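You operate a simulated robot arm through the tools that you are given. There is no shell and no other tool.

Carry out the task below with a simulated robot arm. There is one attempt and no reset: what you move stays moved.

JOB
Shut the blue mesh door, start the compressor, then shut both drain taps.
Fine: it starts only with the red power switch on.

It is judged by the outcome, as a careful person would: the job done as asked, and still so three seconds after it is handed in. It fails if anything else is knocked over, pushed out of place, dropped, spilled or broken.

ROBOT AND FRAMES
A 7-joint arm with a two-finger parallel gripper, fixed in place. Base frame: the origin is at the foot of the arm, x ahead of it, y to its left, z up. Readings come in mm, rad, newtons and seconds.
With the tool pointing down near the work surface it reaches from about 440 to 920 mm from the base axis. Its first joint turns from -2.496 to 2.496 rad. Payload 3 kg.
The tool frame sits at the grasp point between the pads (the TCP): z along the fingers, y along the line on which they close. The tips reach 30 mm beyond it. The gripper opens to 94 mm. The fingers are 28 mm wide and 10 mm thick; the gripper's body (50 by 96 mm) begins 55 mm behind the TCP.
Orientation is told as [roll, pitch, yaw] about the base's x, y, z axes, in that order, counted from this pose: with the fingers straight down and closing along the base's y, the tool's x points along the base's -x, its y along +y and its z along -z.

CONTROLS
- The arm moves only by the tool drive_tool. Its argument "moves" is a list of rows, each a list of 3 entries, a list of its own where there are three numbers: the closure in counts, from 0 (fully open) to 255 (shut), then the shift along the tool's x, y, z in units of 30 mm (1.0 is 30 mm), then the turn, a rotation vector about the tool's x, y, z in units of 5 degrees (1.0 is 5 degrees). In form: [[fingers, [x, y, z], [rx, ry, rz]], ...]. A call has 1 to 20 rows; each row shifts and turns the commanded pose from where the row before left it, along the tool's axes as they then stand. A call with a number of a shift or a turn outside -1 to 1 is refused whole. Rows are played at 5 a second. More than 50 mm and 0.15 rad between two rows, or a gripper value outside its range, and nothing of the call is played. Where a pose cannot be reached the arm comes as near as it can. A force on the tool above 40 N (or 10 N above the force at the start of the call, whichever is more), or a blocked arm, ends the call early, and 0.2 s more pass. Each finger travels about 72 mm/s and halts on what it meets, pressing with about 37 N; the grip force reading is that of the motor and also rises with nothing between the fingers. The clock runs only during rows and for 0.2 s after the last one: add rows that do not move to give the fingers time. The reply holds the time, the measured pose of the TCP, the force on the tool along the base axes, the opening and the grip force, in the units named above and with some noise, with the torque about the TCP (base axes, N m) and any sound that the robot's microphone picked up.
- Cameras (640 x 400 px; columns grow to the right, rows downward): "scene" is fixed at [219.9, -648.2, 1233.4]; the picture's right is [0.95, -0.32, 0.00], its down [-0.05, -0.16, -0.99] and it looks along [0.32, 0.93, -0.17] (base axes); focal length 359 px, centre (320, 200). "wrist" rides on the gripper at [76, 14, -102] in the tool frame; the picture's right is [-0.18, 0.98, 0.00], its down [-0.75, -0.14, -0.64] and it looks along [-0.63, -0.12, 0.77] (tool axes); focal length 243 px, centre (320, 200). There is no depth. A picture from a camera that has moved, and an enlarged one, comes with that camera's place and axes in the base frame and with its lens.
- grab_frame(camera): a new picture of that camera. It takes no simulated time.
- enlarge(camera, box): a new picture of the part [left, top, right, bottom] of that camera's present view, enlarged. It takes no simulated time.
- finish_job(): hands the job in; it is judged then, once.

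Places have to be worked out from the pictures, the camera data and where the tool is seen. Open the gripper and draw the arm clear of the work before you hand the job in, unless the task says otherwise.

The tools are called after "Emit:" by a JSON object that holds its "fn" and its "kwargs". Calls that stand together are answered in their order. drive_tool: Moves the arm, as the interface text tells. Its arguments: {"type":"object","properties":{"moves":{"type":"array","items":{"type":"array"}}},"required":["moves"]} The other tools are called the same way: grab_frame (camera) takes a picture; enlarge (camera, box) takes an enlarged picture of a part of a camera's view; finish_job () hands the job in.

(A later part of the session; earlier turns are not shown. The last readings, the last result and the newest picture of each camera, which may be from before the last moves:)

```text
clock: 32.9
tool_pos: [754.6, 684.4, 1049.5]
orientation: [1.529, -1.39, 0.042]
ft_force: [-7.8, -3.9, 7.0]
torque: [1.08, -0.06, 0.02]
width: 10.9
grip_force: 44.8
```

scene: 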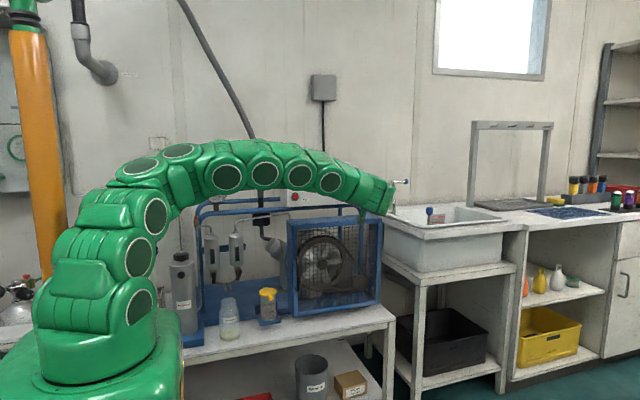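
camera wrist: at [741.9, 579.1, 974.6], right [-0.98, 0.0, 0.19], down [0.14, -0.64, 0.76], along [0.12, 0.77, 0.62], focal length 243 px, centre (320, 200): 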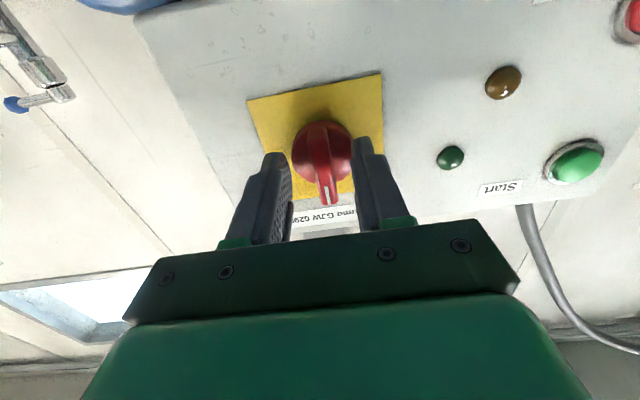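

Emit:
{"fn": "drive_tool", "kwargs": {"moves": [[255, [0, 0, 0], [0, 0, 1]], [255, [0, 0, 0], [0, 0, 1]], [255, [0, 0, 0], [0, 0, 0]]]}}

```text
clock: 33.7
tool_pos: [753.4, 683.7, 1050.5]
orientation: [1.548, -1.216, 0.021]
ft_force: [-11.2, -10.0, 4.8]
torque: [-1.1, -0.01, 0.93]
width: 10.7
grip_force: 44.5
```

Emit:
{"fn": "drive_tool", "kwargs": {"moves": [[255, [0, 0.012, -0.008], [0, 0, 1]], [255, [0, 0, 0], [0, 0, 1]], [255, [0, 0, 0], [0, 0, 1]], [255, [0, 0, 0], [0, 0, 0]]]}}

```text
clock: 34.7
tool_pos: [753.0, 683.4, 1050.8]
orientation: [1.558, -0.952, 0.014]
ft_force: [-12.8, -14.5, 1.1]
torque: [0.61, 0.0, 0.0]
width: 10.8
grip_force: 44.6
stopped in row 4: the force on the tool passed its limit at 42 N (the readings are from after the stop); the commanded pose is now the measured one
```

35° turned. I relieve a little and continue.

Emit:
{"fn": "drive_tool", "kwargs": {"moves": [[255, [0.008, 0.011, -0.012], [0, 0, 0]], [255, [0, 0, 0], [0, 0, 0.8]], [255, [0, 0, 0], [0, 0, 0.8]], [255, [0, 0, 0], [0, 0, 0]]]}}

```text
clock: 35.7
tool_pos: [754.0, 684.3, 1050.1]
orientation: [1.561, -0.815, 0.009]
ft_force: [-1.6, 2.2, 6.2]
torque: [0.36, 0.0, 0.24]
width: 10.5
grip_force: 44.4
```

Emit:
{"fn": "drive_tool", "kwargs": {"moves": [[255, [0, 0, 0], [0, 0, 0.8]], [255, [0, 0, 0], [0, 0, 0.8]], [255, [0, 0, 0], [0, 0, 0.8]], [255, [0, 0, 0], [0, 0, 0]]]}}

Emit:
{"fn": "enlarge", "kwargs": {"camera": "wrist", "box": [220, 60, 420, 200]}}

```text
clock: 36.7
tool_pos: [753.1, 684.4, 1051.2]
orientation: [1.564, -0.604, 0.01]
ft_force: [-3.1, -0.5, 12.5]
torque: [-0.06, -0.01, 1.19]
width: 10.8
grip_force: 44.6
```

```text
2.86 times, centred on (320, 130) of wrist
camera zoom: at [682.6, 580.3, 1019.9], right [-0.41, 0.0, 0.91], down [0.7, -0.64, 0.32], along [0.58, 0.77, 0.26], focal length 693 px, centre (320, 400)
```

zoom: 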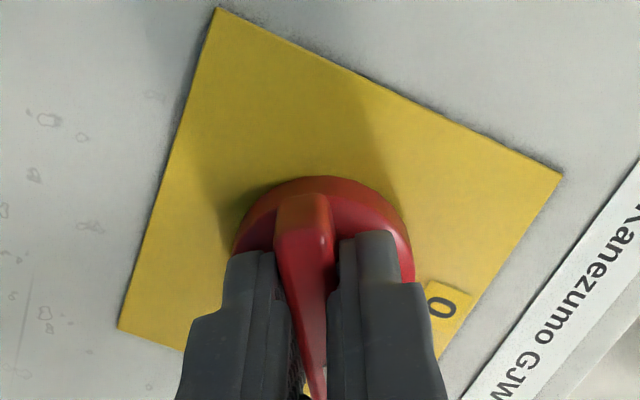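

55° turned, knob following. Continue.

Emit:
{"fn": "drive_tool", "kwargs": {"moves": [[255, [-0.006, 0.008, 0], [0, 0, 0.8]], [255, [0, 0, 0], [0, 0, 0.8]], [255, [0, 0, 0], [0, 0, 0.8]], [255, [0, 0, 0], [0, 0, 0.8]], [255, [0, 0, 0], [0, 0, 0]]]}}

```text
clock: 37.9
tool_pos: [753.1, 684.6, 1050.4]
orientation: [1.565, -0.324, 0.005]
ft_force: [-0.3, 9.8, 23.5]
torque: [1.01, -0.06, 0.11]
width: 11.0
grip_force: 44.5
```

Emit:
{"fn": "drive_tool", "kwargs": {"moves": [[255, [-0.008, 0.022, 0.007], [0, 0, 0.6]], [255, [0, 0, 0], [0, 0, 0.8]], [255, [0, 0, 0], [0, 0, 0.8]], [255, [0, 0, 0], [0, 0, 0]]]}}

```text
clock: 38.9
tool_pos: [752.4, 684.5, 1051.2]
orientation: [1.564, -0.132, 0.006]
ft_force: [-14.9, -7.7, 22.8]
torque: [1.03, -0.03, 0.93]
width: 10.9
grip_force: 44.3
```

Emit:
{"fn": "drive_tool", "kwargs": {"moves": [[255, [0.01, 0.022, -0.005], [0, 0, 0.5]], [255, [0, 0, 0], [0, 0, 0.6]], [255, [0, 0, 0], [0, 0, 0.5]], [255, [0, 0, 0], [0, 0, 0]]]}}

Emit:
{"fn": "enlarge", "kwargs": {"camera": "wrist", "box": [220, 60, 420, 200]}}

```text
clock: 39.9
tool_pos: [751.9, 684.0, 1052.3]
orientation: [1.563, 0.006, 0.003]
ft_force: [-11.7, -2.7, 17.8]
torque: [0.98, -0.36, 0.12]
width: 10.9
grip_force: 44.8
```

```text
2.86 times, centred on (320, 130) of wrist
camera zoom: at [676.9, 580.6, 1067.5], right [0.19, 0.01, 0.98], down [0.75, -0.64, -0.14], along [0.63, 0.77, -0.13], focal length 693 px, centre (320, 400)
```

zoom: 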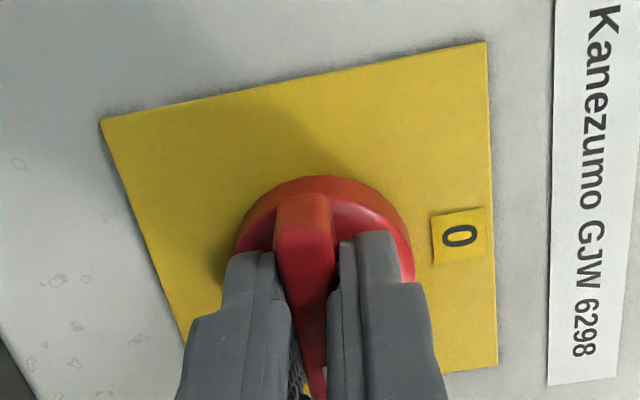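

Turned the full 90°, with a small torque building (likely the stop). I nudge a few degrees more to be sure it seats, then release.

Emit:
{"fn": "drive_tool", "kwargs": {"moves": [[255, [0.006, 0.012, 0], [0, 0, 0.4]], [255, [0, 0, 0], [0, 0, 0.3]], [255, [0, 0, 0], [0, 0, 0]]]}}

```text
clock: 40.7
tool_pos: [753.2, 683.1, 1052.2]
orientation: [1.562, 0.067, 0.005]
ft_force: [-16.0, -12.3, 12.3]
torque: [0.85, -1.42, 0.58]
width: 11.9
grip_force: 45.1
```

Torque rose to 1.4 N·m, so the knob is at its stop. I open the fingers and back straight out.

Emit:
{"fn": "drive_tool", "kwargs": {"moves": [[150, [0, 0, 0], [0, 0, 0]], [150, [0, 0, 0], [0, 0, 0]], [150, [0, 0, -0.5], [0, 0, 0]], [150, [0, 0, -0.9], [0, 0, 0]], [150, [0, 0, -0.9], [0, 0, 0]], [150, [0, 0, -0.9], [0, 0, 0]], [150, [0, 0, 0], [0, 0, 0]]]}}

Emit:
{"fn": "grab_frame", "kwargs": {"camera": "wrist"}}

Emit:
{"fn": "enlarge", "kwargs": {"camera": "wrist", "box": [240, 0, 480, 160]}}

```text
clock: 42.3
tool_pos: [751.2, 588.0, 1054.6]
orientation: [1.565, 0.066, 0.004]
ft_force: [-0.1, -0.7, 0.1]
torque: [-0.01, 0.01, 0.01]
width: 38.6
grip_force: 0.1
```

```text
taken
camera wrist: at [677.1, 484.2, 1075.4], right [0.25, 0.01, 0.97], down [0.74, -0.64, -0.19], along [0.62, 0.77, -0.17], focal length 243 px, centre (320, 200)
```

wrist: 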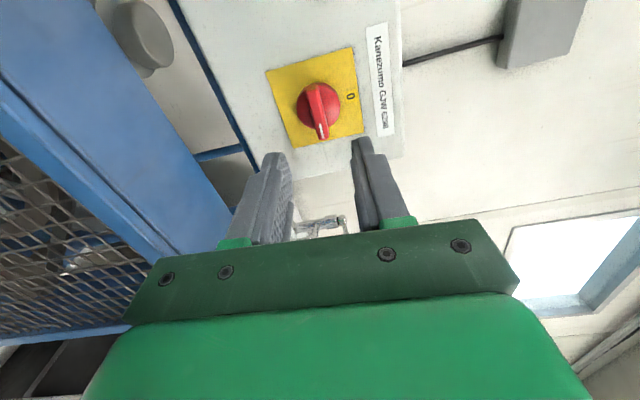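

```text
2.50 times, centred on (360, 80) of wrist
camera zoom: at [677.1, 484.2, 1075.4], right [0.25, 0.01, 0.97], down [0.74, -0.64, -0.19], along [0.62, 0.77, -0.17], focal length 606 px, centre (220, 500)
```

zoom: 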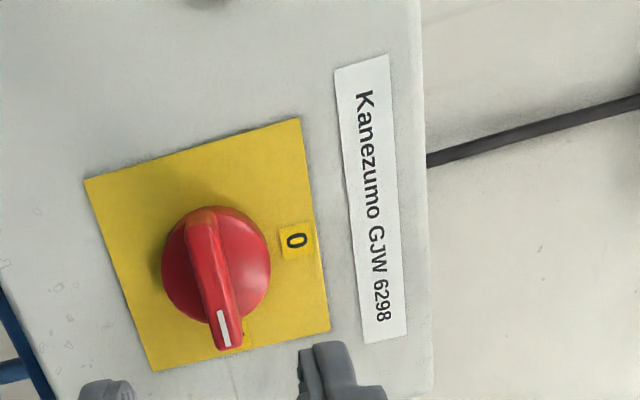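

The knob now points to I. Next I level the tool, close the fingers and shift across to face the green Start button, estimated at [584,720,1091].

Emit:
{"fn": "drive_tool", "kwargs": {"moves": [[255, [0, 0, 0], [0, 0, -0.76]], [255, [0.928, 0.2, 0], [0, 0, 0]], [255, [0.928, 0.2, 0], [0, 0, 0]], [255, [0.928, 0.2, 0], [0, 0, 0]], [255, [0.928, 0.2, 0], [0, 0, 0]], [255, [0.928, 0.2, 0], [0, 0, 0]], [255, [0.928, 0.2, 0], [0, 0, 0]], [255, [0, 0, 0.5], [0, 0, 0]], [255, [0, 0, 0], [0, 0, 0]]]}}

Emit:
{"fn": "grab_frame", "kwargs": {"camera": "wrist"}}

Emit:
{"fn": "enlarge", "kwargs": {"camera": "scene", "box": [220, 140, 380, 240]}}

```text
clock: 44.3
tool_pos: [586.9, 604.9, 1089.1]
orientation: [1.564, 0.002, 0.003]
ft_force: [0.3, 0.4, 0.0]
torque: [0.01, -0.01, 0.0]
width: 0.2
grip_force: 33.3
```

```text
taken
camera wrist: at [510.9, 500.3, 1103.9], right [0.18, 0.01, 0.98], down [0.76, -0.64, -0.14], along [0.63, 0.77, -0.12], focal length 243 px, centre (320, 200)
```

wrist: 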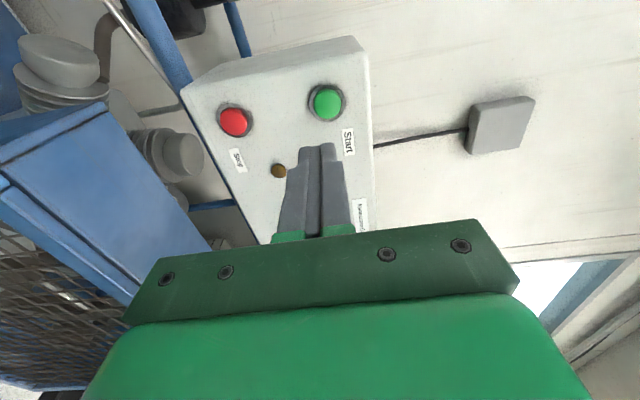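

```text
4.00 times, centred on (300, 190) of scene
camera zoom: at [219.9, -648.2, 1233.4], right [0.95, -0.32, 0.0], down [-0.05, -0.16, -0.99], along [0.32, 0.93, -0.17], focal length 1436 px, centre (400, 240)
```

zoom: 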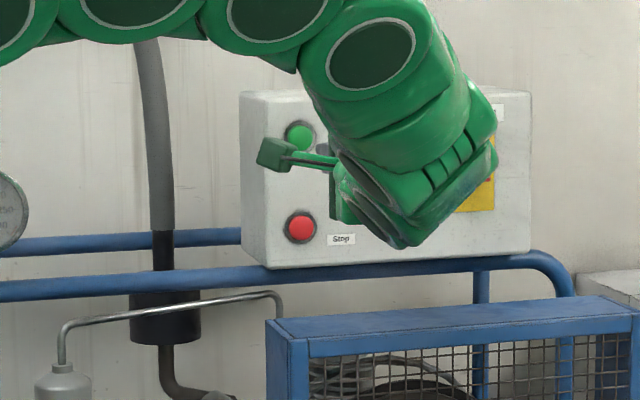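

Emit:
{"fn": "enlarge", "kwargs": {"camera": "wrist", "box": [260, 60, 400, 160]}}

```text
4.00 times, centred on (330, 110) of wrist
camera zoom: at [510.9, 500.3, 1103.9], right [0.18, 0.01, 0.98], down [0.76, -0.64, -0.14], along [0.63, 0.77, -0.12], focal length 970 px, centre (280, 560)
```

zoom: 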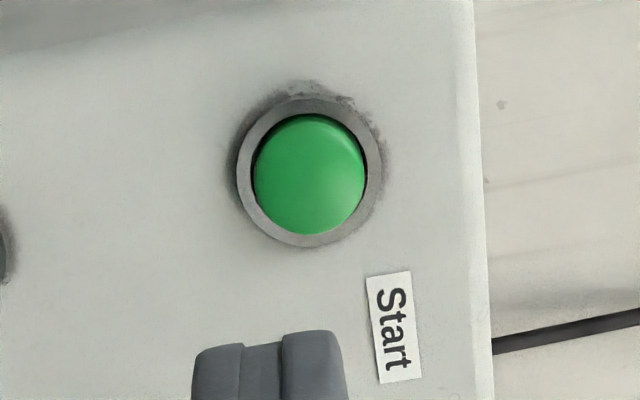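

The Start button is about 25 mm across and nearly flush with its ring, centred near [583,722,1095]. The closed pair of fingers is too wide for it. I'll tilt the tool 25° and use the leading corner of just the upper finger (fingers 30 mm apart), stopping short of the panel first.

Emit:
{"fn": "drive_tool", "kwargs": {"moves": [[174, [0, 0, 0], [0, -1, 0]], [174, [0, 0, 0], [0, -1, 0]], [174, [0, 0, 0], [0, -1, 0]], [174, [0, 0, 0], [0, -1, 0]], [174, [0, 0, 0], [0, -1, 0]], [174, [0.362, -0.156, 0.567], [0, 0, 0]], [174, [0.362, -0.156, 0.567], [0, 0, 0]], [174, [0.362, -0.156, 0.567], [0, 0, 0]], [174, [0, 0, 0], [0, 0, 0]]]}}

Emit:
{"fn": "grab_frame", "kwargs": {"camera": "wrist"}}

Emit:
{"fn": "enlarge", "kwargs": {"camera": "scene", "box": [240, 150, 360, 220]}}

```text
clock: 46.3
tool_pos: [577.5, 662.3, 1075.5]
orientation: [1.565, -0.002, -0.436]
ft_force: [-0.1, 0.7, -0.6]
torque: [0.0, 0.04, -0.04]
width: 29.7
grip_force: 0.1
```

```text
taken
camera wrist: at [465.6, 601.4, 1090.0], right [0.17, -0.07, 0.98], down [0.41, -0.9, -0.14], along [0.89, 0.43, -0.12], focal length 243 px, centre (320, 200)
```

wrist: 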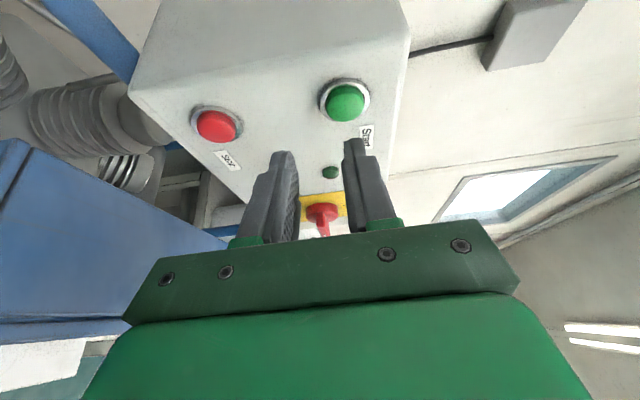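

```text
5.33 times, centred on (300, 185) of scene
camera zoom: at [219.9, -648.2, 1233.4], right [0.95, -0.32, 0.0], down [-0.05, -0.16, -0.99], along [0.32, 0.93, -0.17], focal length 1914 px, centre (427, 280)
```

zoom: 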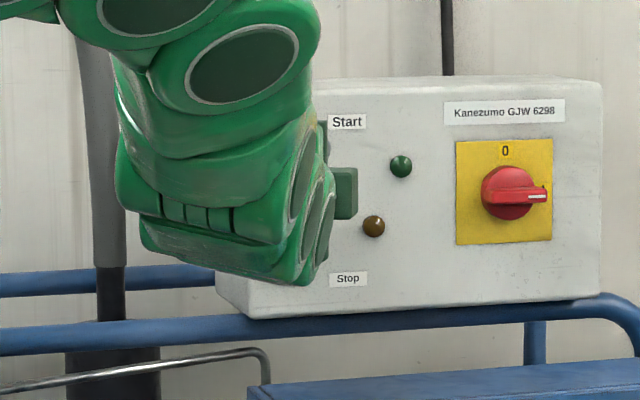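

Emit:
{"fn": "enlarge", "kwargs": {"camera": "wrist", "box": [260, 60, 420, 180]}}

```text
3.33 times, centred on (340, 120) of wrist
camera zoom: at [465.6, 601.4, 1090.0], right [0.17, -0.07, 0.98], down [0.41, -0.9, -0.14], along [0.89, 0.43, -0.12], focal length 809 px, centre (253, 467)
```

zoom: 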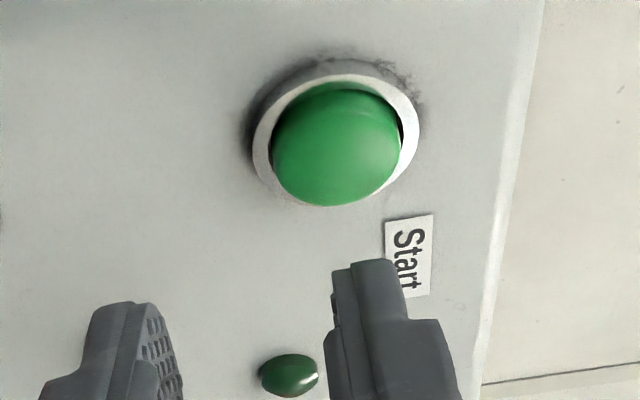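

The button stands a few mm proud of its ring, centre about [583,720,1095.6], and the upper finger is level with it. I advance in +y and press gently.

Emit:
{"fn": "drive_tool", "kwargs": {"moves": [[174, [0.109, -0.02, 0.391], [0, 0, 0]], [174, [0.113, 0, 0.242], [0, 0, 0]], [174, [0.056, 0, 0.121], [0, 0, 0]], [174, [0.042, 0, 0.091], [0, 0, 0]], [174, [0.042, 0, 0.091], [0, 0, 0]], [174, [0, 0, 0], [0, 0, 0]]]}}

Emit:
{"fn": "enlarge", "kwargs": {"camera": "wrist", "box": [240, 60, 420, 195]}}

Emit:
{"fn": "enlarge", "kwargs": {"camera": "scene", "box": [260, 150, 370, 220]}}

```text
clock: 47.7
tool_pos: [580.1, 693.1, 1073.0]
orientation: [1.564, -0.002, -0.435]
ft_force: [1.2, -4.3, 0.6]
torque: [0.12, 0.04, -0.07]
width: 30.4
grip_force: 0.5
heard: click
```

```text
2.96 times, centred on (330, 128) of wrist
camera zoom: at [467.5, 631.0, 1088.0], right [0.17, -0.07, 0.98], down [0.41, -0.9, -0.14], along [0.89, 0.43, -0.12], focal length 719 px, centre (290, 415)
```

zoom: 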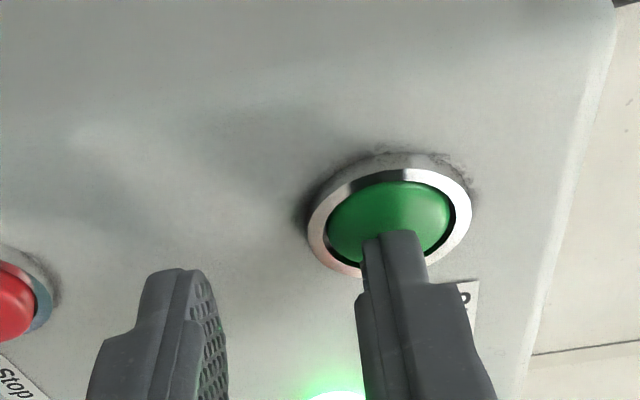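

```text
5.71 times, centred on (315, 185) of scene
camera zoom: at [219.9, -648.2, 1233.4], right [0.95, -0.32, 0.0], down [-0.05, -0.16, -0.99], along [0.32, 0.93, -0.17], focal length 2051 px, centre (349, 286)
```

zoom: 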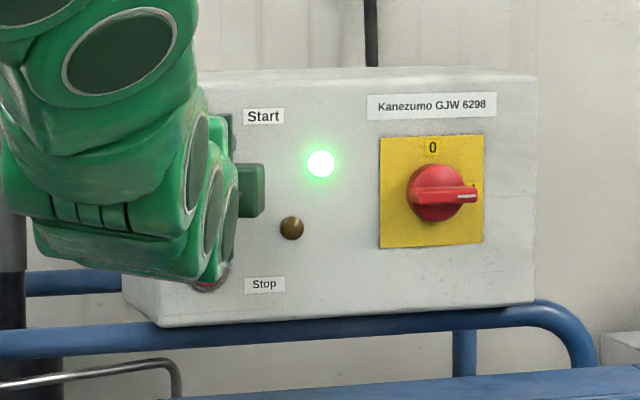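

A click was heard and the green lamp is lit. I back off the button and check that it keeps running.

Emit:
{"fn": "drive_tool", "kwargs": {"moves": [[174, [-0.28, 0, -0.6], [0, 0, 0]], [174, [-0.4, 0, -0.86], [0, 0, 0]], [174, [-0.4, 0, -0.86], [0, 0, 0]], [174, [-0.4, 0, -0.86], [0, 0, 0]], [174, [-0.4, 0, -0.86], [0, 0, 0]], [174, [0, 0, 0], [0, 0, 0]]]}}

Emit:
{"fn": "grab_frame", "kwargs": {"camera": "scene"}}

Emit:
{"fn": "enlarge", "kwargs": {"camera": "scene", "box": [190, 150, 390, 310]}}

```text
clock: 49.1
tool_pos: [580.9, 558.8, 1075.5]
orientation: [1.565, -0.003, -0.436]
ft_force: [0.2, -0.7, 0.2]
torque: [0.0, 0.01, 0.0]
width: 29.9
grip_force: 0.0
```

```text
taken
```

scene: 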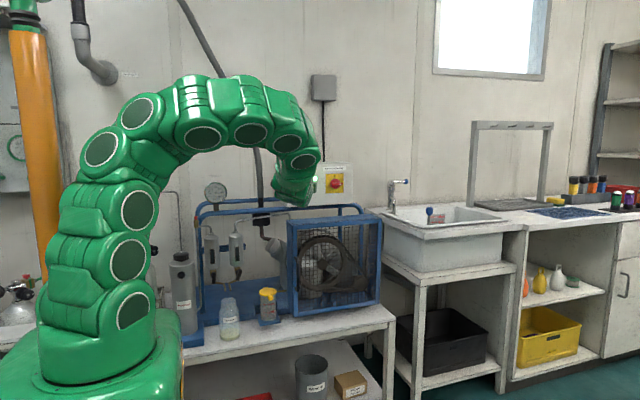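

```text
2.50 times, centred on (290, 230) of scene
camera zoom: at [219.9, -648.2, 1233.4], right [0.95, -0.32, 0.0], down [-0.05, -0.16, -0.99], along [0.32, 0.93, -0.17], focal length 897 px, centre (395, 125)
```

zoom: 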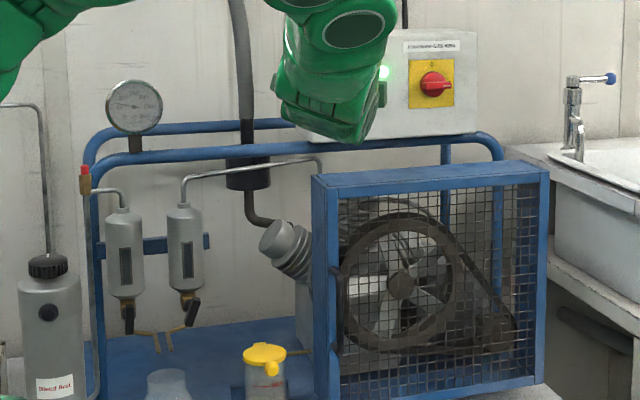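

The lamp stays lit: the compressor is running. For the taps I swing the tool to point slightly left (yaw +25°), so the wrist camera will look straight at the taps, staying here for the rotation.

Emit:
{"fn": "drive_tool", "kwargs": {"moves": [[174, [0, 0, -0.3], [0, 1, 0]], [174, [0, 0, -0.3], [0, 1, 0]], [174, [0, 0, 0], [0, 1, 0]], [174, [0, 0, 0], [0, 1, 0]], [174, [0, 0, 0], [0, 1, 0]], [174, [0, 0, 0], [0, 1, 0]], [174, [0, 0, 0], [0, 1, 0]], [174, [0, 0, 0], [0, 1, 0]], [174, [0, 0, 0], [0, 1, 0]], [174, [0, 0, 0], [0, 1, 0]], [174, [0, 0, 0], [0, 0, 0]]]}}

Emit:
{"fn": "grab_frame", "kwargs": {"camera": "scene"}}

Emit:
{"fn": "grab_frame", "kwargs": {"camera": "wrist"}}

```text
clock: 51.5
tool_pos: [572.9, 542.1, 1074.3]
orientation: [1.564, 0.004, 0.44]
ft_force: [-0.1, -0.1, -0.3]
torque: [0.01, 0.0, 0.01]
width: 29.9
grip_force: 0.1
```

```text
taken
```

scene: 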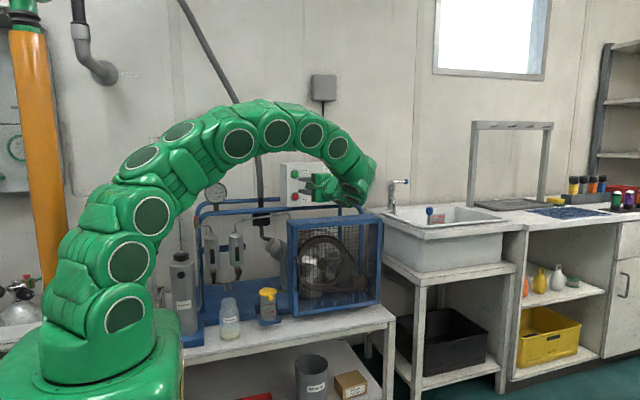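

```text
taken
camera wrist: at [547.7, 416.2, 1089.4], right [0.17, 0.09, 0.98], down [0.96, -0.26, -0.14], along [0.24, 0.96, -0.13], focal length 243 px, centre (320, 200)
```

wrist: 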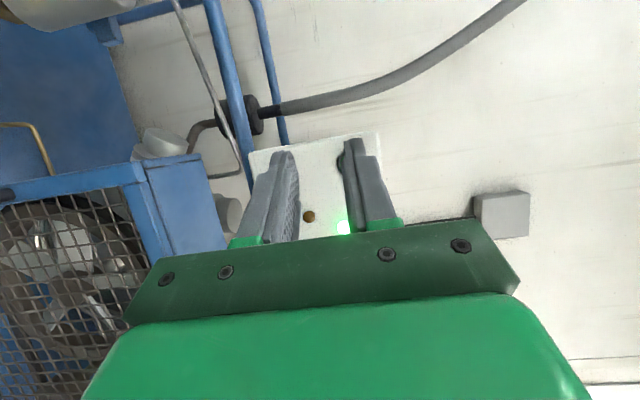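

Now I travel left and down toward a view of the taps, in two stages; the first covers two thirds of the way.

Emit:
{"fn": "drive_tool", "kwargs": {"moves": [[174, [0.825, -0.897, 0.2], [0, 0, 0]], [174, [0.825, -0.897, 0.2], [0, 0, 0]], [174, [0.825, -0.897, 0.2], [0, 0, 0]], [174, [0.825, -0.897, 0.2], [0, 0, 0]], [174, [0.825, -0.897, 0.2], [0, 0, 0]], [174, [0.825, -0.897, 0.2], [0, 0, 0]], [174, [0.825, -0.897, 0.2], [0, 0, 0]], [174, [0.825, -0.897, 0.2], [0, 0, 0]], [174, [0, 0, 0], [0, 0, 0]]]}}

Emit:
{"fn": "grab_frame", "kwargs": {"camera": "wrist"}}

Emit:
{"fn": "grab_frame", "kwargs": {"camera": "scene"}}

```text
clock: 53.5
tool_pos: [373.1, 499.4, 858.0]
orientation: [1.563, 0.005, 0.438]
ft_force: [-0.1, 0.6, 0.5]
torque: [0.0, 0.02, 0.03]
width: 29.7
grip_force: 0.1
```

```text
taken
camera wrist: at [348.1, 373.5, 873.8], right [0.17, 0.09, 0.98], down [0.95, -0.26, -0.14], along [0.24, 0.96, -0.13], focal length 243 px, centre (320, 200)
```

wrist: 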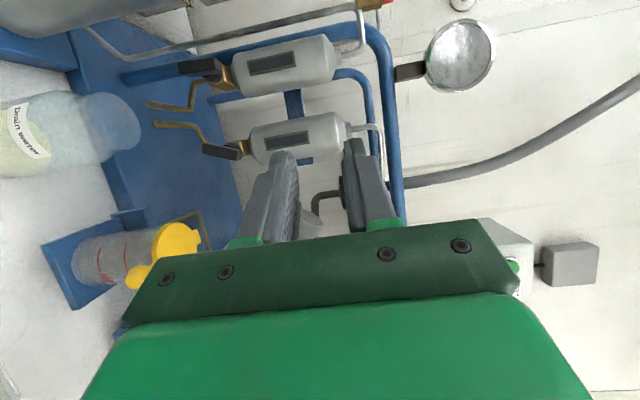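

```text
taken
```

scene: 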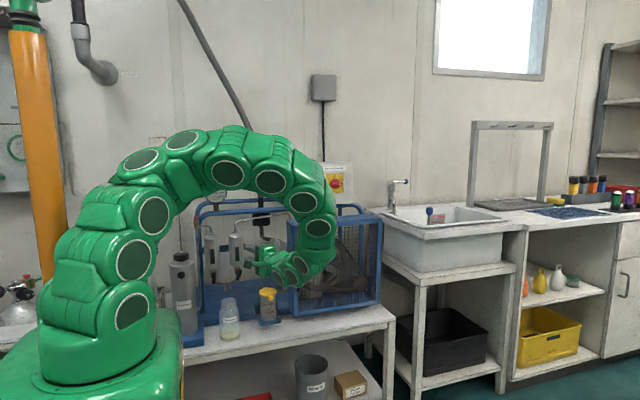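

A good view of both taps. Zooming in.

Emit:
{"fn": "enlarge", "kwargs": {"camera": "wrist", "box": [130, 40, 290, 175]}}

Emit:
{"fn": "enlarge", "kwargs": {"camera": "wrist", "box": [160, 45, 260, 105]}}

Emit:
{"fn": "enlarge", "kwargs": {"camera": "wrist", "box": [160, 110, 260, 170]}}

```text
2.96 times, centred on (210, 108) of wrist
camera zoom: at [348.1, 373.5, 873.8], right [0.17, 0.09, 0.98], down [0.95, -0.26, -0.14], along [0.24, 0.96, -0.13], focal length 719 px, centre (646, 474)
```

zoom: 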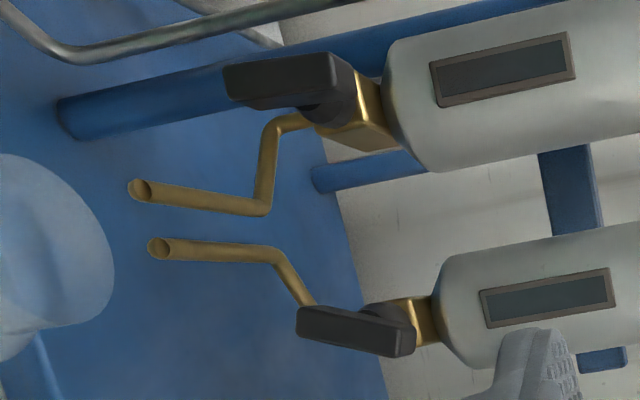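

```text
6.40 times, centred on (210, 75) of wrist
camera zoom: at [348.1, 373.5, 873.8], right [0.17, 0.09, 0.98], down [0.95, -0.26, -0.14], along [0.24, 0.96, -0.13], focal length 1553 px, centre (1024, 1000)
```

zoom: 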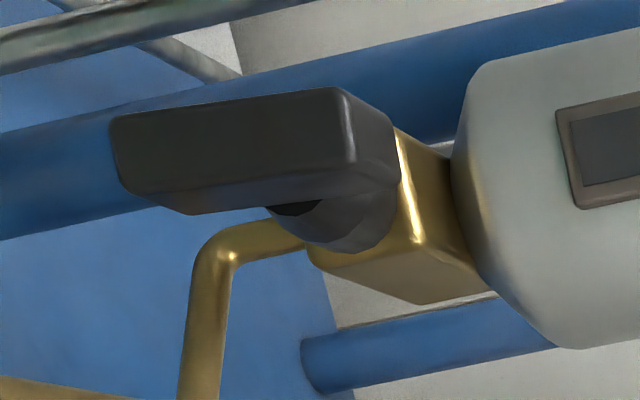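

```text
6.40 times, centred on (210, 140) of wrist
camera zoom: at [348.1, 373.5, 873.8], right [0.17, 0.09, 0.98], down [0.95, -0.26, -0.14], along [0.24, 0.96, -0.13], focal length 1553 px, centre (1024, 584)
```

zoom: 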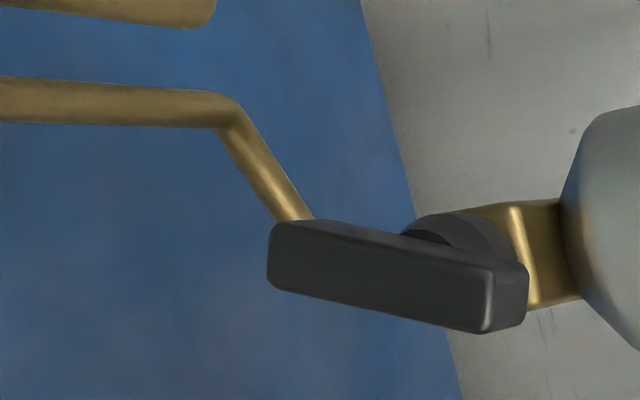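

Pivots triangulate to about left [256,635,743] and right [346,632,744] (lever front faces), with the right lever leaning about 18° toward -x. I'll square the tool to +y and roll it so the fingers match the right lever's tilt, all in free space here.

Emit:
{"fn": "drive_tool", "kwargs": {"moves": [[174, [0, 0, 0], [0, -1, 0]], [174, [0, 0, 0], [0, -1, 0]], [174, [0, 0, 0], [0, -1, 0]], [174, [0, 0, 0], [0, -1, 0]], [174, [0, 0, 0], [0, -1, 0]], [174, [0, 0, 0], [0, 0, -1]], [174, [0, 0, 0], [0, 0, -1]], [174, [0, 0, 0], [0, 0, -1]], [174, [0, 0, 0], [0, 0, -1]], [174, [0, 0, 0], [0, 0, -1]], [174, [0, 0, 0], [0, 0, -1]], [174, [0, 0, 0], [0, 0, -1]], [174, [0, 0, 0], [0, 0, -1]], [174, [0, 0, 0], [0, 0, -1]], [174, [0, 0, 0], [0, 0, -1]], [174, [0, 0, 0], [0, 0, -1]], [174, [0, 0, 0], [0, 0, -1]], [174, [0, 0, 0], [0, 0, -1]], [174, [0, 0, 0], [0, 0, -1]], [174, [0, 0, 0], [0, 0, -0.4]]]}}

Emit:
{"fn": "grab_frame", "kwargs": {"camera": "scene"}}

Emit:
{"fn": "grab_frame", "kwargs": {"camera": "wrist"}}

```text
clock: 57.7
tool_pos: [422.5, 507.1, 857.8]
orientation: [1.548, -1.253, 0.032]
ft_force: [0.8, 0.0, 0.0]
torque: [-0.02, 0.02, 0.01]
width: 30.0
grip_force: 0.0
out of reach, approached as far as the arm can: row 17, 18, 19, 20
```

```text
taken
```

scene: 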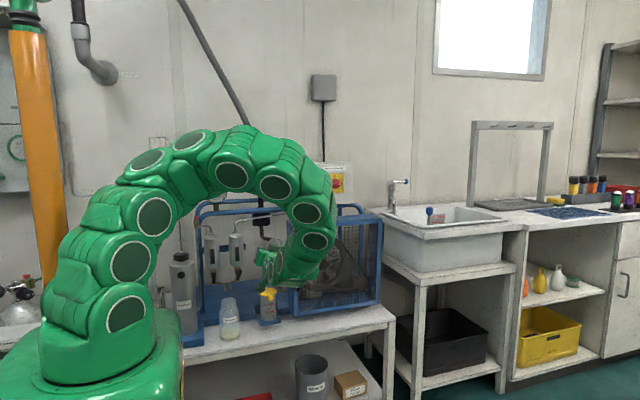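

```text
taken
camera wrist: at [386.7, 402.6, 792.2], right [-0.88, -0.01, 0.48], down [0.38, -0.63, 0.68], along [0.3, 0.77, 0.56], focal length 243 px, centre (320, 200)
```

wrist: 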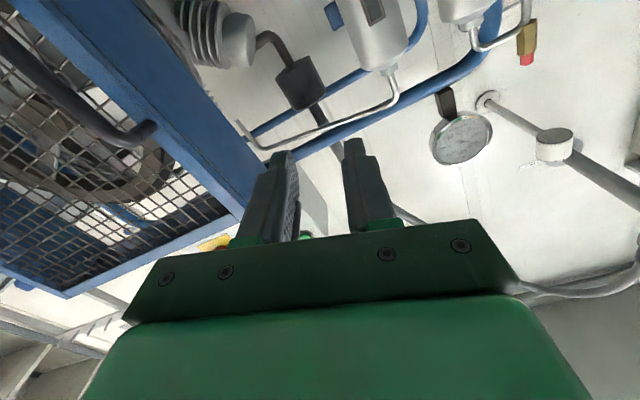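

The full roll wasn't reachable here (the arm drifted to x 422), but roll angles of about 35–90° were. So I'll use a 45° roll: closing on the bar will self-align it, then I turn on to 90°. I rotate back to about 45° and move in front of the right tap.

Emit:
{"fn": "drive_tool", "kwargs": {"moves": [[133, [0, 0, 0], [0, 0, 1]], [133, [0, 0, 0], [0, 0, 1]], [133, [0, 0, 0], [0, 0, 1]], [133, [0, 0, 0], [0, 0, 1]], [133, [0, 0, 0], [0, 0, 1]], [133, [0, 0, 0], [0, 0, 0.36]], [133, [0.898, -0.177, 0.353], [0, 0, 0]], [133, [0.898, -0.177, 0.353], [0, 0, 0]], [133, [0.898, -0.177, 0.353], [0, 0, 0]], [133, [0.898, -0.177, 0.353], [0, 0, 0]], [133, [0.898, -0.177, 0.353], [0, 0, 0]], [133, [0, 0, 0], [0, 0, 0]]]}}

Emit:
{"fn": "grab_frame", "kwargs": {"camera": "wrist"}}

Emit:
{"fn": "grab_frame", "kwargs": {"camera": "scene"}}

```text
clock: 60.3
tool_pos: [347.0, 559.3, 743.6]
orientation: [1.561, -0.788, 0.01]
ft_force: [0.1, -0.1, -0.1]
torque: [-0.01, -0.01, 0.02]
width: 44.9
grip_force: 0.2
```

```text
taken
camera wrist: at [282.9, 456.4, 699.7], right [-0.57, 0.0, 0.82], down [0.63, -0.64, 0.44], along [0.53, 0.77, 0.36], focal length 243 px, centre (320, 200)
```

wrist: 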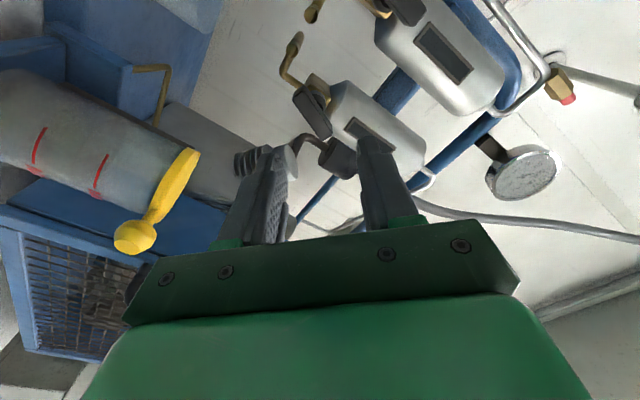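

```text
taken
```

scene: 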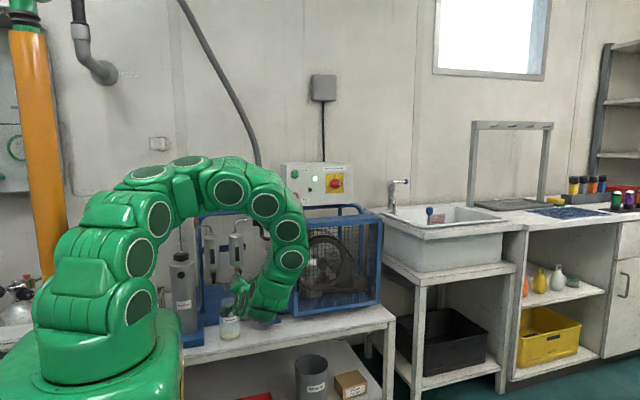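

Reached exactly, with the right tap ahead. I zoom in to measure the lever relative to the fingers.

Emit:
{"fn": "enlarge", "kwargs": {"camera": "wrist", "box": [240, 60, 400, 180]}}

Emit:
{"fn": "enlarge", "kwargs": {"camera": "wrist", "box": [280, 75, 360, 145]}}

Emit:
{"fn": "enlarge", "kwargs": {"camera": "scene", "box": [200, 240, 280, 320]}}

```text
3.33 times, centred on (320, 120) of wrist
camera zoom: at [282.9, 456.4, 699.7], right [-0.57, 0.0, 0.82], down [0.63, -0.64, 0.44], along [0.53, 0.77, 0.36], focal length 809 px, centre (320, 467)
```

zoom: 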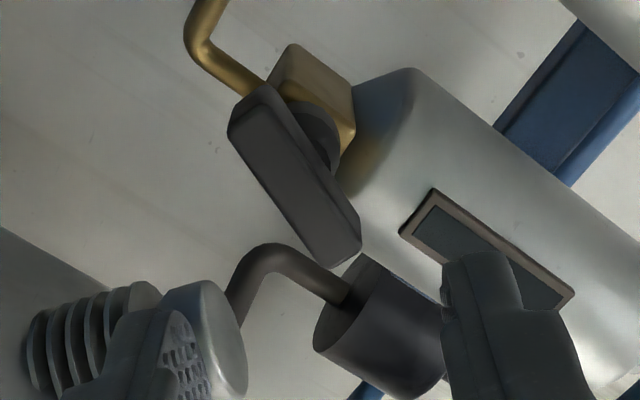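

```text
5.71 times, centred on (320, 110) of wrist
camera zoom: at [282.9, 456.4, 699.7], right [-0.57, 0.0, 0.82], down [0.63, -0.64, 0.44], along [0.53, 0.77, 0.36], focal length 1386 px, centre (320, 714)
```

zoom: 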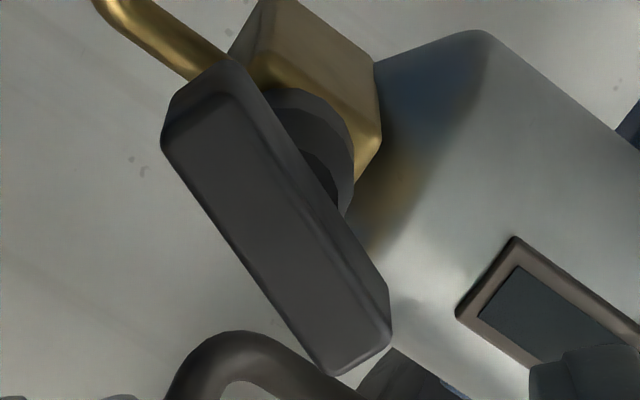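

```text
5.00 times, centred on (240, 280) of scene
camera zoom: at [219.9, -648.2, 1233.4], right [0.95, -0.32, 0.0], down [-0.05, -0.16, -0.99], along [0.32, 0.93, -0.17], focal length 1795 px, centre (720, -200)
```

zoom: 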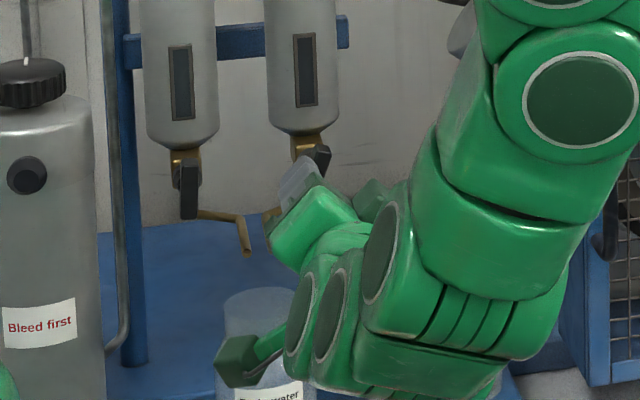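

Refined from three views: the right lever's pivot is at about [345, 640 (front face), 736.5], tilted about 22°. I align the tool axis to it, set the fingers ~38 mm apart, and advance to a stand-off.

Emit:
{"fn": "drive_tool", "kwargs": {"moves": [[152, [0.106, -0.059, 0.65], [0, 0, 0]], [152, [0.106, -0.059, 0.65], [0, 0, 0]], [152, [0, 0, 0], [0, 0, 0]]]}}

Emit:
{"fn": "enlarge", "kwargs": {"camera": "wrist", "box": [220, 60, 420, 200]}}

Emit:
{"fn": "enlarge", "kwargs": {"camera": "scene", "box": [200, 240, 280, 320]}}

```text
clock: 61.1
tool_pos: [345.1, 600.2, 736.8]
orientation: [1.561, -0.786, 0.011]
ft_force: [-0.4, -0.1, 0.8]
torque: [0.02, 0.04, 0.01]
width: 37.9
grip_force: 0.1
```

```text
2.86 times, centred on (320, 130) of wrist
camera zoom: at [280.9, 495.3, 693.3], right [-0.57, 0.0, 0.82], down [0.63, -0.64, 0.44], along [0.53, 0.77, 0.36], focal length 693 px, centre (320, 400)
```

zoom: 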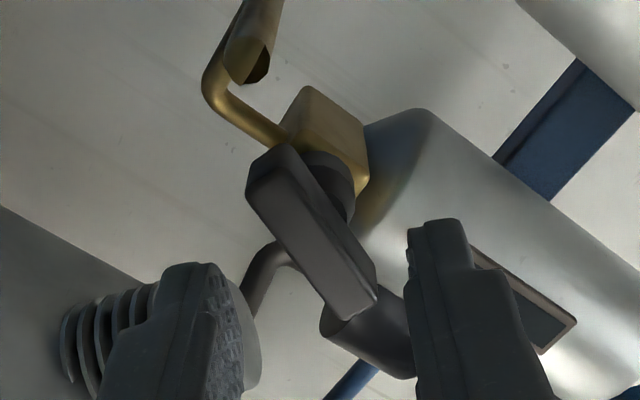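

```text
5.00 times, centred on (240, 280) of scene
camera zoom: at [219.9, -648.2, 1233.4], right [0.95, -0.32, 0.0], down [-0.05, -0.16, -0.99], along [0.32, 0.93, -0.17], focal length 1795 px, centre (720, -200)
```

zoom: 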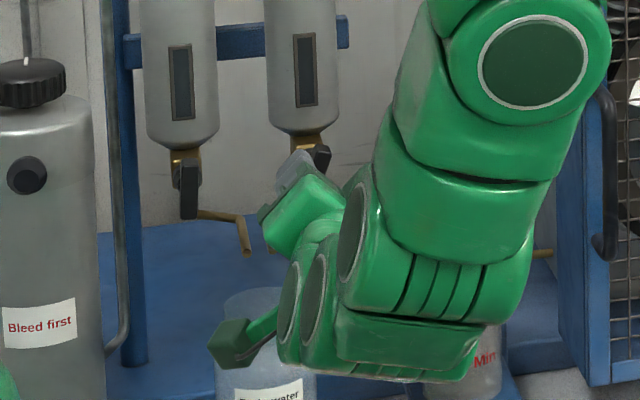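

The fingers straddle the bar. I ease in so the tips overlap the bar by ~8 mm.

Emit:
{"fn": "drive_tool", "kwargs": {"moves": [[152, [0, 0, 0.3], [0, 0, 0]], [152, [0, 0, 0.2], [0, 0, 0]], [152, [0, 0, 0.1], [0, 0, 0]], [152, [0, 0, 0], [0, 0, 0]]]}}

Emit:
{"fn": "enlarge", "kwargs": {"camera": "wrist", "box": [220, 60, 420, 200]}}

```text
clock: 62.1
tool_pos: [344.7, 616.6, 736.1]
orientation: [1.559, -0.786, 0.01]
ft_force: [0.4, -0.4, -0.1]
torque: [-0.02, -0.01, 0.01]
width: 38.0
grip_force: 0.1
```

```text
2.86 times, centred on (320, 130) of wrist
camera zoom: at [281.6, 512.6, 693.3], right [-0.57, 0.0, 0.82], down [0.63, -0.64, 0.44], along [0.53, 0.77, 0.36], focal length 693 px, centre (320, 400)
```

zoom: 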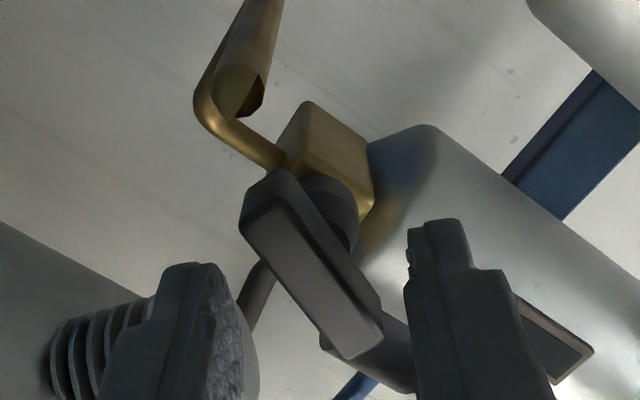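

The tips overlap the bar by roughly 5 mm. I go 3 mm deeper, then close so the bar aligns with the fingers.

Emit:
{"fn": "drive_tool", "kwargs": {"moves": [[152, [0, 0, 0.1], [0, 0, 0]], [190, [0, 0, 0], [0, 0, 0]], [230, [0, 0, 0], [0, 0, 0]], [255, [0, 0, 0], [0, 0, 0]], [255, [0, 0, 0], [0, 0, 0]]]}}

Emit:
{"fn": "enlarge", "kwargs": {"camera": "wrist", "box": [220, 60, 420, 200]}}

```text
clock: 63.3
tool_pos: [345.8, 618.2, 734.7]
orientation: [1.558, -0.788, 0.011]
ft_force: [9.0, 5.5, -17.9]
torque: [-0.33, -0.05, -0.31]
width: 12.1
grip_force: 44.6
```

```text
2.86 times, centred on (320, 130) of wrist
camera zoom: at [281.6, 515.0, 692.7], right [-0.57, 0.01, 0.82], down [0.63, -0.64, 0.44], along [0.53, 0.77, 0.36], focal length 693 px, centre (320, 400)
```

zoom: 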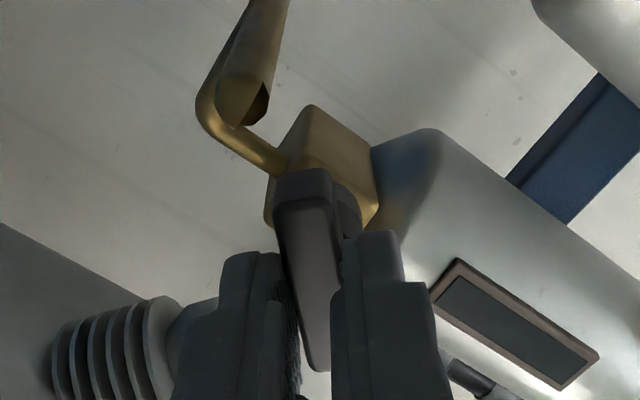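

The bar swung into line with the fingers (now at 45°), so clockwise is a free direction. I relieve the small load and keep turning clockwise in stages.

Emit:
{"fn": "drive_tool", "kwargs": {"moves": [[255, [0.006, -0.015, 0.003], [0, 0, 0]], [255, [0, 0, 0], [0, 0, 0.8]], [255, [0, 0, 0], [0, 0, 0.8]], [255, [0, 0, 0], [0, 0, 0.8]], [255, [0, 0, 0], [0, 0, 0]]]}}

```text
clock: 64.5
tool_pos: [345.9, 618.6, 736.1]
orientation: [1.562, -0.577, 0.008]
ft_force: [15.0, 11.3, -25.8]
torque: [-0.98, -0.01, 0.27]
width: 12.3
grip_force: 44.4
```

Emit:
{"fn": "drive_tool", "kwargs": {"moves": [[255, [0.003, -0.028, 0.008], [0, 0, 0]], [255, [0, 0, 0], [0, 0, 0.8]], [255, [0, 0, 0], [0, 0, 0.8]], [255, [0, 0, 0], [0, 0, 0.8]], [255, [0, 0, 0], [0, 0, 0]]]}}

```text
clock: 65.7
tool_pos: [345.7, 619.0, 735.3]
orientation: [1.563, -0.368, 0.005]
ft_force: [6.0, -13.9, -10.3]
torque: [-0.32, -0.02, 0.17]
width: 12.2
grip_force: 45.3
```

Emit:
{"fn": "drive_tool", "kwargs": {"moves": [[255, [0.003, -0.01, -0.008], [0, 0, 0.8]], [255, [0, 0, 0], [0, 0, 0.8]], [255, [0, 0, 0], [0, 0, 0.8]], [255, [0, 0, 0], [0, 0, 0]]]}}

Emit:
{"fn": "enlarge", "kwargs": {"camera": "wrist", "box": [220, 60, 420, 200]}}

```text
clock: 66.7
tool_pos: [345.3, 620.0, 735.4]
orientation: [1.565, -0.16, 0.003]
ft_force: [14.8, 20.1, -16.2]
torque: [-0.33, -0.07, -0.03]
width: 12.2
grip_force: 44.4
```

```text
2.86 times, centred on (320, 130) of wrist
camera zoom: at [268.3, 515.3, 738.0], right [0.03, 0.01, 1.0], down [0.77, -0.64, -0.02], along [0.64, 0.77, -0.02], focal length 693 px, centre (320, 400)
```

zoom: 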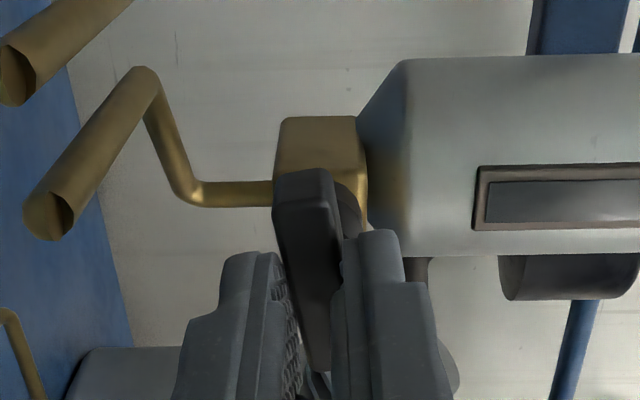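

81° — almost perpendicular. I finish the turn and feel for the stop.

Emit:
{"fn": "drive_tool", "kwargs": {"moves": [[255, [-0.01, -0.018, 0.01], [0, 0, 0.6]], [255, [0, 0, 0], [0, 0, 0.6]], [255, [0, 0, 0], [0, 0, 0.4]], [255, [0, 0, 0], [0, 0, 0]]]}}

```text
clock: 67.7
tool_pos: [346.1, 619.7, 735.5]
orientation: [1.563, -0.018, 0.005]
ft_force: [5.0, 13.5, -14.6]
torque: [-0.27, -0.01, -1.04]
width: 12.0
grip_force: 45.2
```

Emit:
{"fn": "drive_tool", "kwargs": {"moves": [[255, [0, -0.012, 0.006], [0, 0, 0.4]], [255, [0, 0, 0], [0, 0, 0.4]], [255, [0, 0, 0], [0, 0, 0]]]}}

```text
clock: 68.5
tool_pos: [346.1, 617.6, 736.1]
orientation: [1.563, 0.051, 0.004]
ft_force: [0.1, 10.1, -16.0]
torque: [-0.34, -1.42, 0.74]
width: 13.0
grip_force: 44.9
```

Torque jumped to 1.4 N·m at about 90°: the right tap is at its closed stop. I release and back out.

Emit:
{"fn": "drive_tool", "kwargs": {"moves": [[152, [0, 0, 0], [0, 0, 0]], [152, [0, 0, 0], [0, 0, 0]], [152, [0, 0, -0.4], [0, 0, 0]], [152, [0, 0, -0.8], [0, 0, 0]], [152, [0, 0, -0.8], [0, 0, 0]], [152, [0, 0, -0.4], [0, 0, 0]], [152, [0, 0, 0], [0, 0, 0]]]}}

Emit:
{"fn": "grab_frame", "kwargs": {"camera": "wrist"}}

Emit:
{"fn": "enlarge", "kwargs": {"camera": "wrist", "box": [200, 20, 400, 160]}}

```text
clock: 70.1
tool_pos: [345.2, 547.5, 736.0]
orientation: [1.563, 0.05, 0.004]
ft_force: [-0.3, 0.3, -0.3]
torque: [-0.02, 0.01, -0.02]
width: 38.0
grip_force: 0.1
```

```text
taken
camera wrist: at [270.0, 443.4, 754.3], right [0.23, 0.01, 0.97], down [0.75, -0.64, -0.17], along [0.62, 0.77, -0.16], focal length 243 px, centre (320, 200)
```

wrist: 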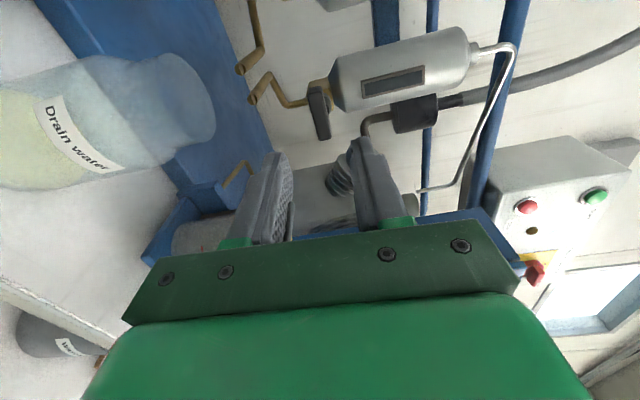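

```text
2.86 times, centred on (300, 90) of wrist
camera zoom: at [270.0, 443.4, 754.3], right [0.23, 0.01, 0.97], down [0.75, -0.64, -0.17], along [0.62, 0.77, -0.16], focal length 693 px, centre (377, 514)
```

zoom: 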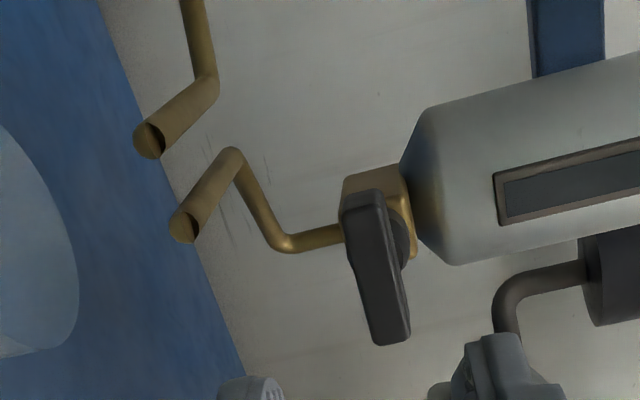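

The right lever is now horizontal, i.e. shut. I retreat a little more (away from the pipe ends), then slide left in front of the left tap.

Emit:
{"fn": "drive_tool", "kwargs": {"moves": [[152, [0, 0, -0.9], [0, 0, 0]], [152, [0.98, -0.05, 0], [0, 0, -0.5]], [152, [0.98, 0, 0], [0, 0, 0]], [152, [0.98, 0, 0], [0, 0, 0]], [152, [0, 0, 0], [0, 0, 0]]]}}

Emit:
{"fn": "grab_frame", "kwargs": {"camera": "wrist"}}

Emit:
{"fn": "grab_frame", "kwargs": {"camera": "scene"}}

```text
clock: 71.3
tool_pos: [257.9, 520.1, 736.2]
orientation: [1.565, 0.006, 0.004]
ft_force: [0.5, 0.2, -1.0]
torque: [0.03, 0.03, -0.04]
width: 38.2
grip_force: 0.1
```

```text
taken
camera wrist: at [180.4, 416.5, 752.4], right [0.19, 0.01, 0.98], down [0.75, -0.64, -0.14], along [0.63, 0.77, -0.13], focal length 243 px, centre (320, 200)
```

wrist: 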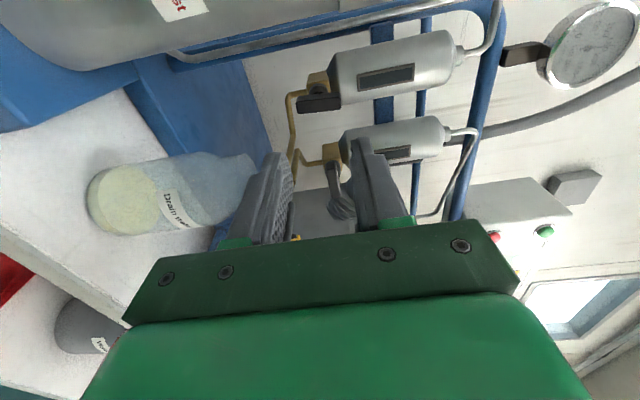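

```text
taken
```

scene: 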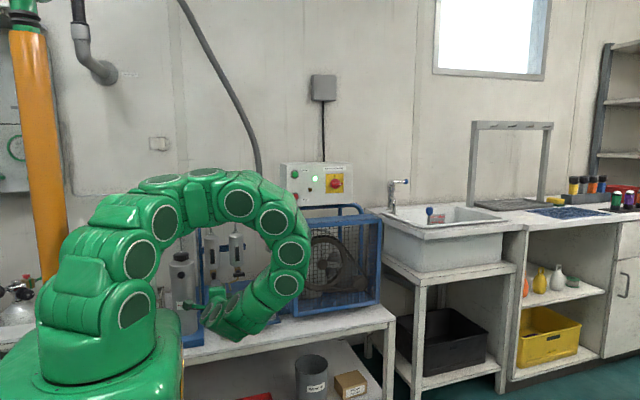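

Emit:
{"fn": "enlarge", "kwargs": {"camera": "wrist", "box": [270, 60, 370, 140]}}

Emit:
{"fn": "enlarge", "kwargs": {"camera": "scene", "box": [195, 245, 255, 295]}}

```text
5.00 times, centred on (320, 100) of wrist
camera zoom: at [180.4, 416.5, 752.4], right [0.19, 0.01, 0.98], down [0.75, -0.64, -0.14], along [0.63, 0.77, -0.13], focal length 1213 px, centre (320, 700)
```

zoom: 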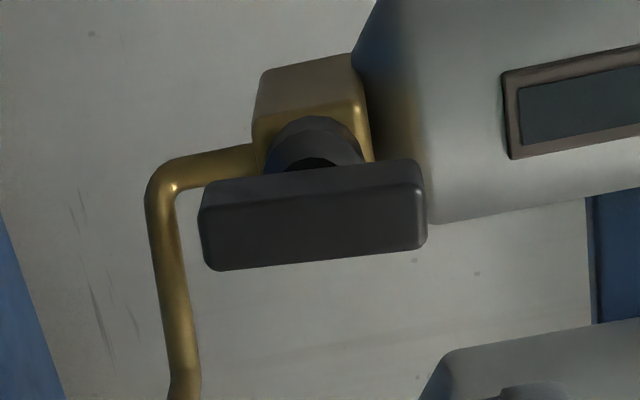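

```text
8.00 times, centred on (225, 270) of scene
camera zoom: at [219.9, -648.2, 1233.4], right [0.95, -0.32, 0.0], down [-0.05, -0.16, -0.99], along [0.32, 0.93, -0.17], focal length 2871 px, centre (1080, -360)
```

zoom: 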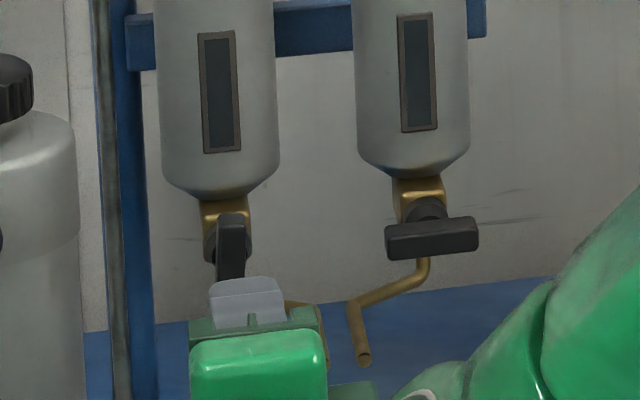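

The left lever is near vertical (about 4°) with its pivot at about [254.5, 641 (front), 734.5]. I roll the tool back toward 35° here at a safe stand-off to see whether it's reachable, opening the fingers a bit wider.

Emit:
{"fn": "drive_tool", "kwargs": {"moves": [[130, [0, 0, 0], [0, 0, -1]], [130, [0, 0, 0], [0, 0, -1]], [130, [0, 0, 0], [0, 0, -1]], [130, [0, 0, 0], [0, 0, -1]], [130, [0, 0, 0], [0, 0, -1]], [130, [0, 0, 0], [0, 0, -1]], [130, [0, 0, 0], [0, 0, -1]], [130, [0, 0, 0], [0, 0, -1]], [130, [0, 0, 0], [0, 0, -1]], [130, [0, 0, 0], [0, 0, 0]]]}}

```text
clock: 73.5
tool_pos: [263.8, 524.4, 731.8]
orientation: [1.563, -0.778, 0.01]
ft_force: [-0.5, 0.1, -0.5]
torque: [-0.01, -0.02, -0.01]
width: 46.2
grip_force: 0.0
out of reach, approached as far as the arm can: row 9
```

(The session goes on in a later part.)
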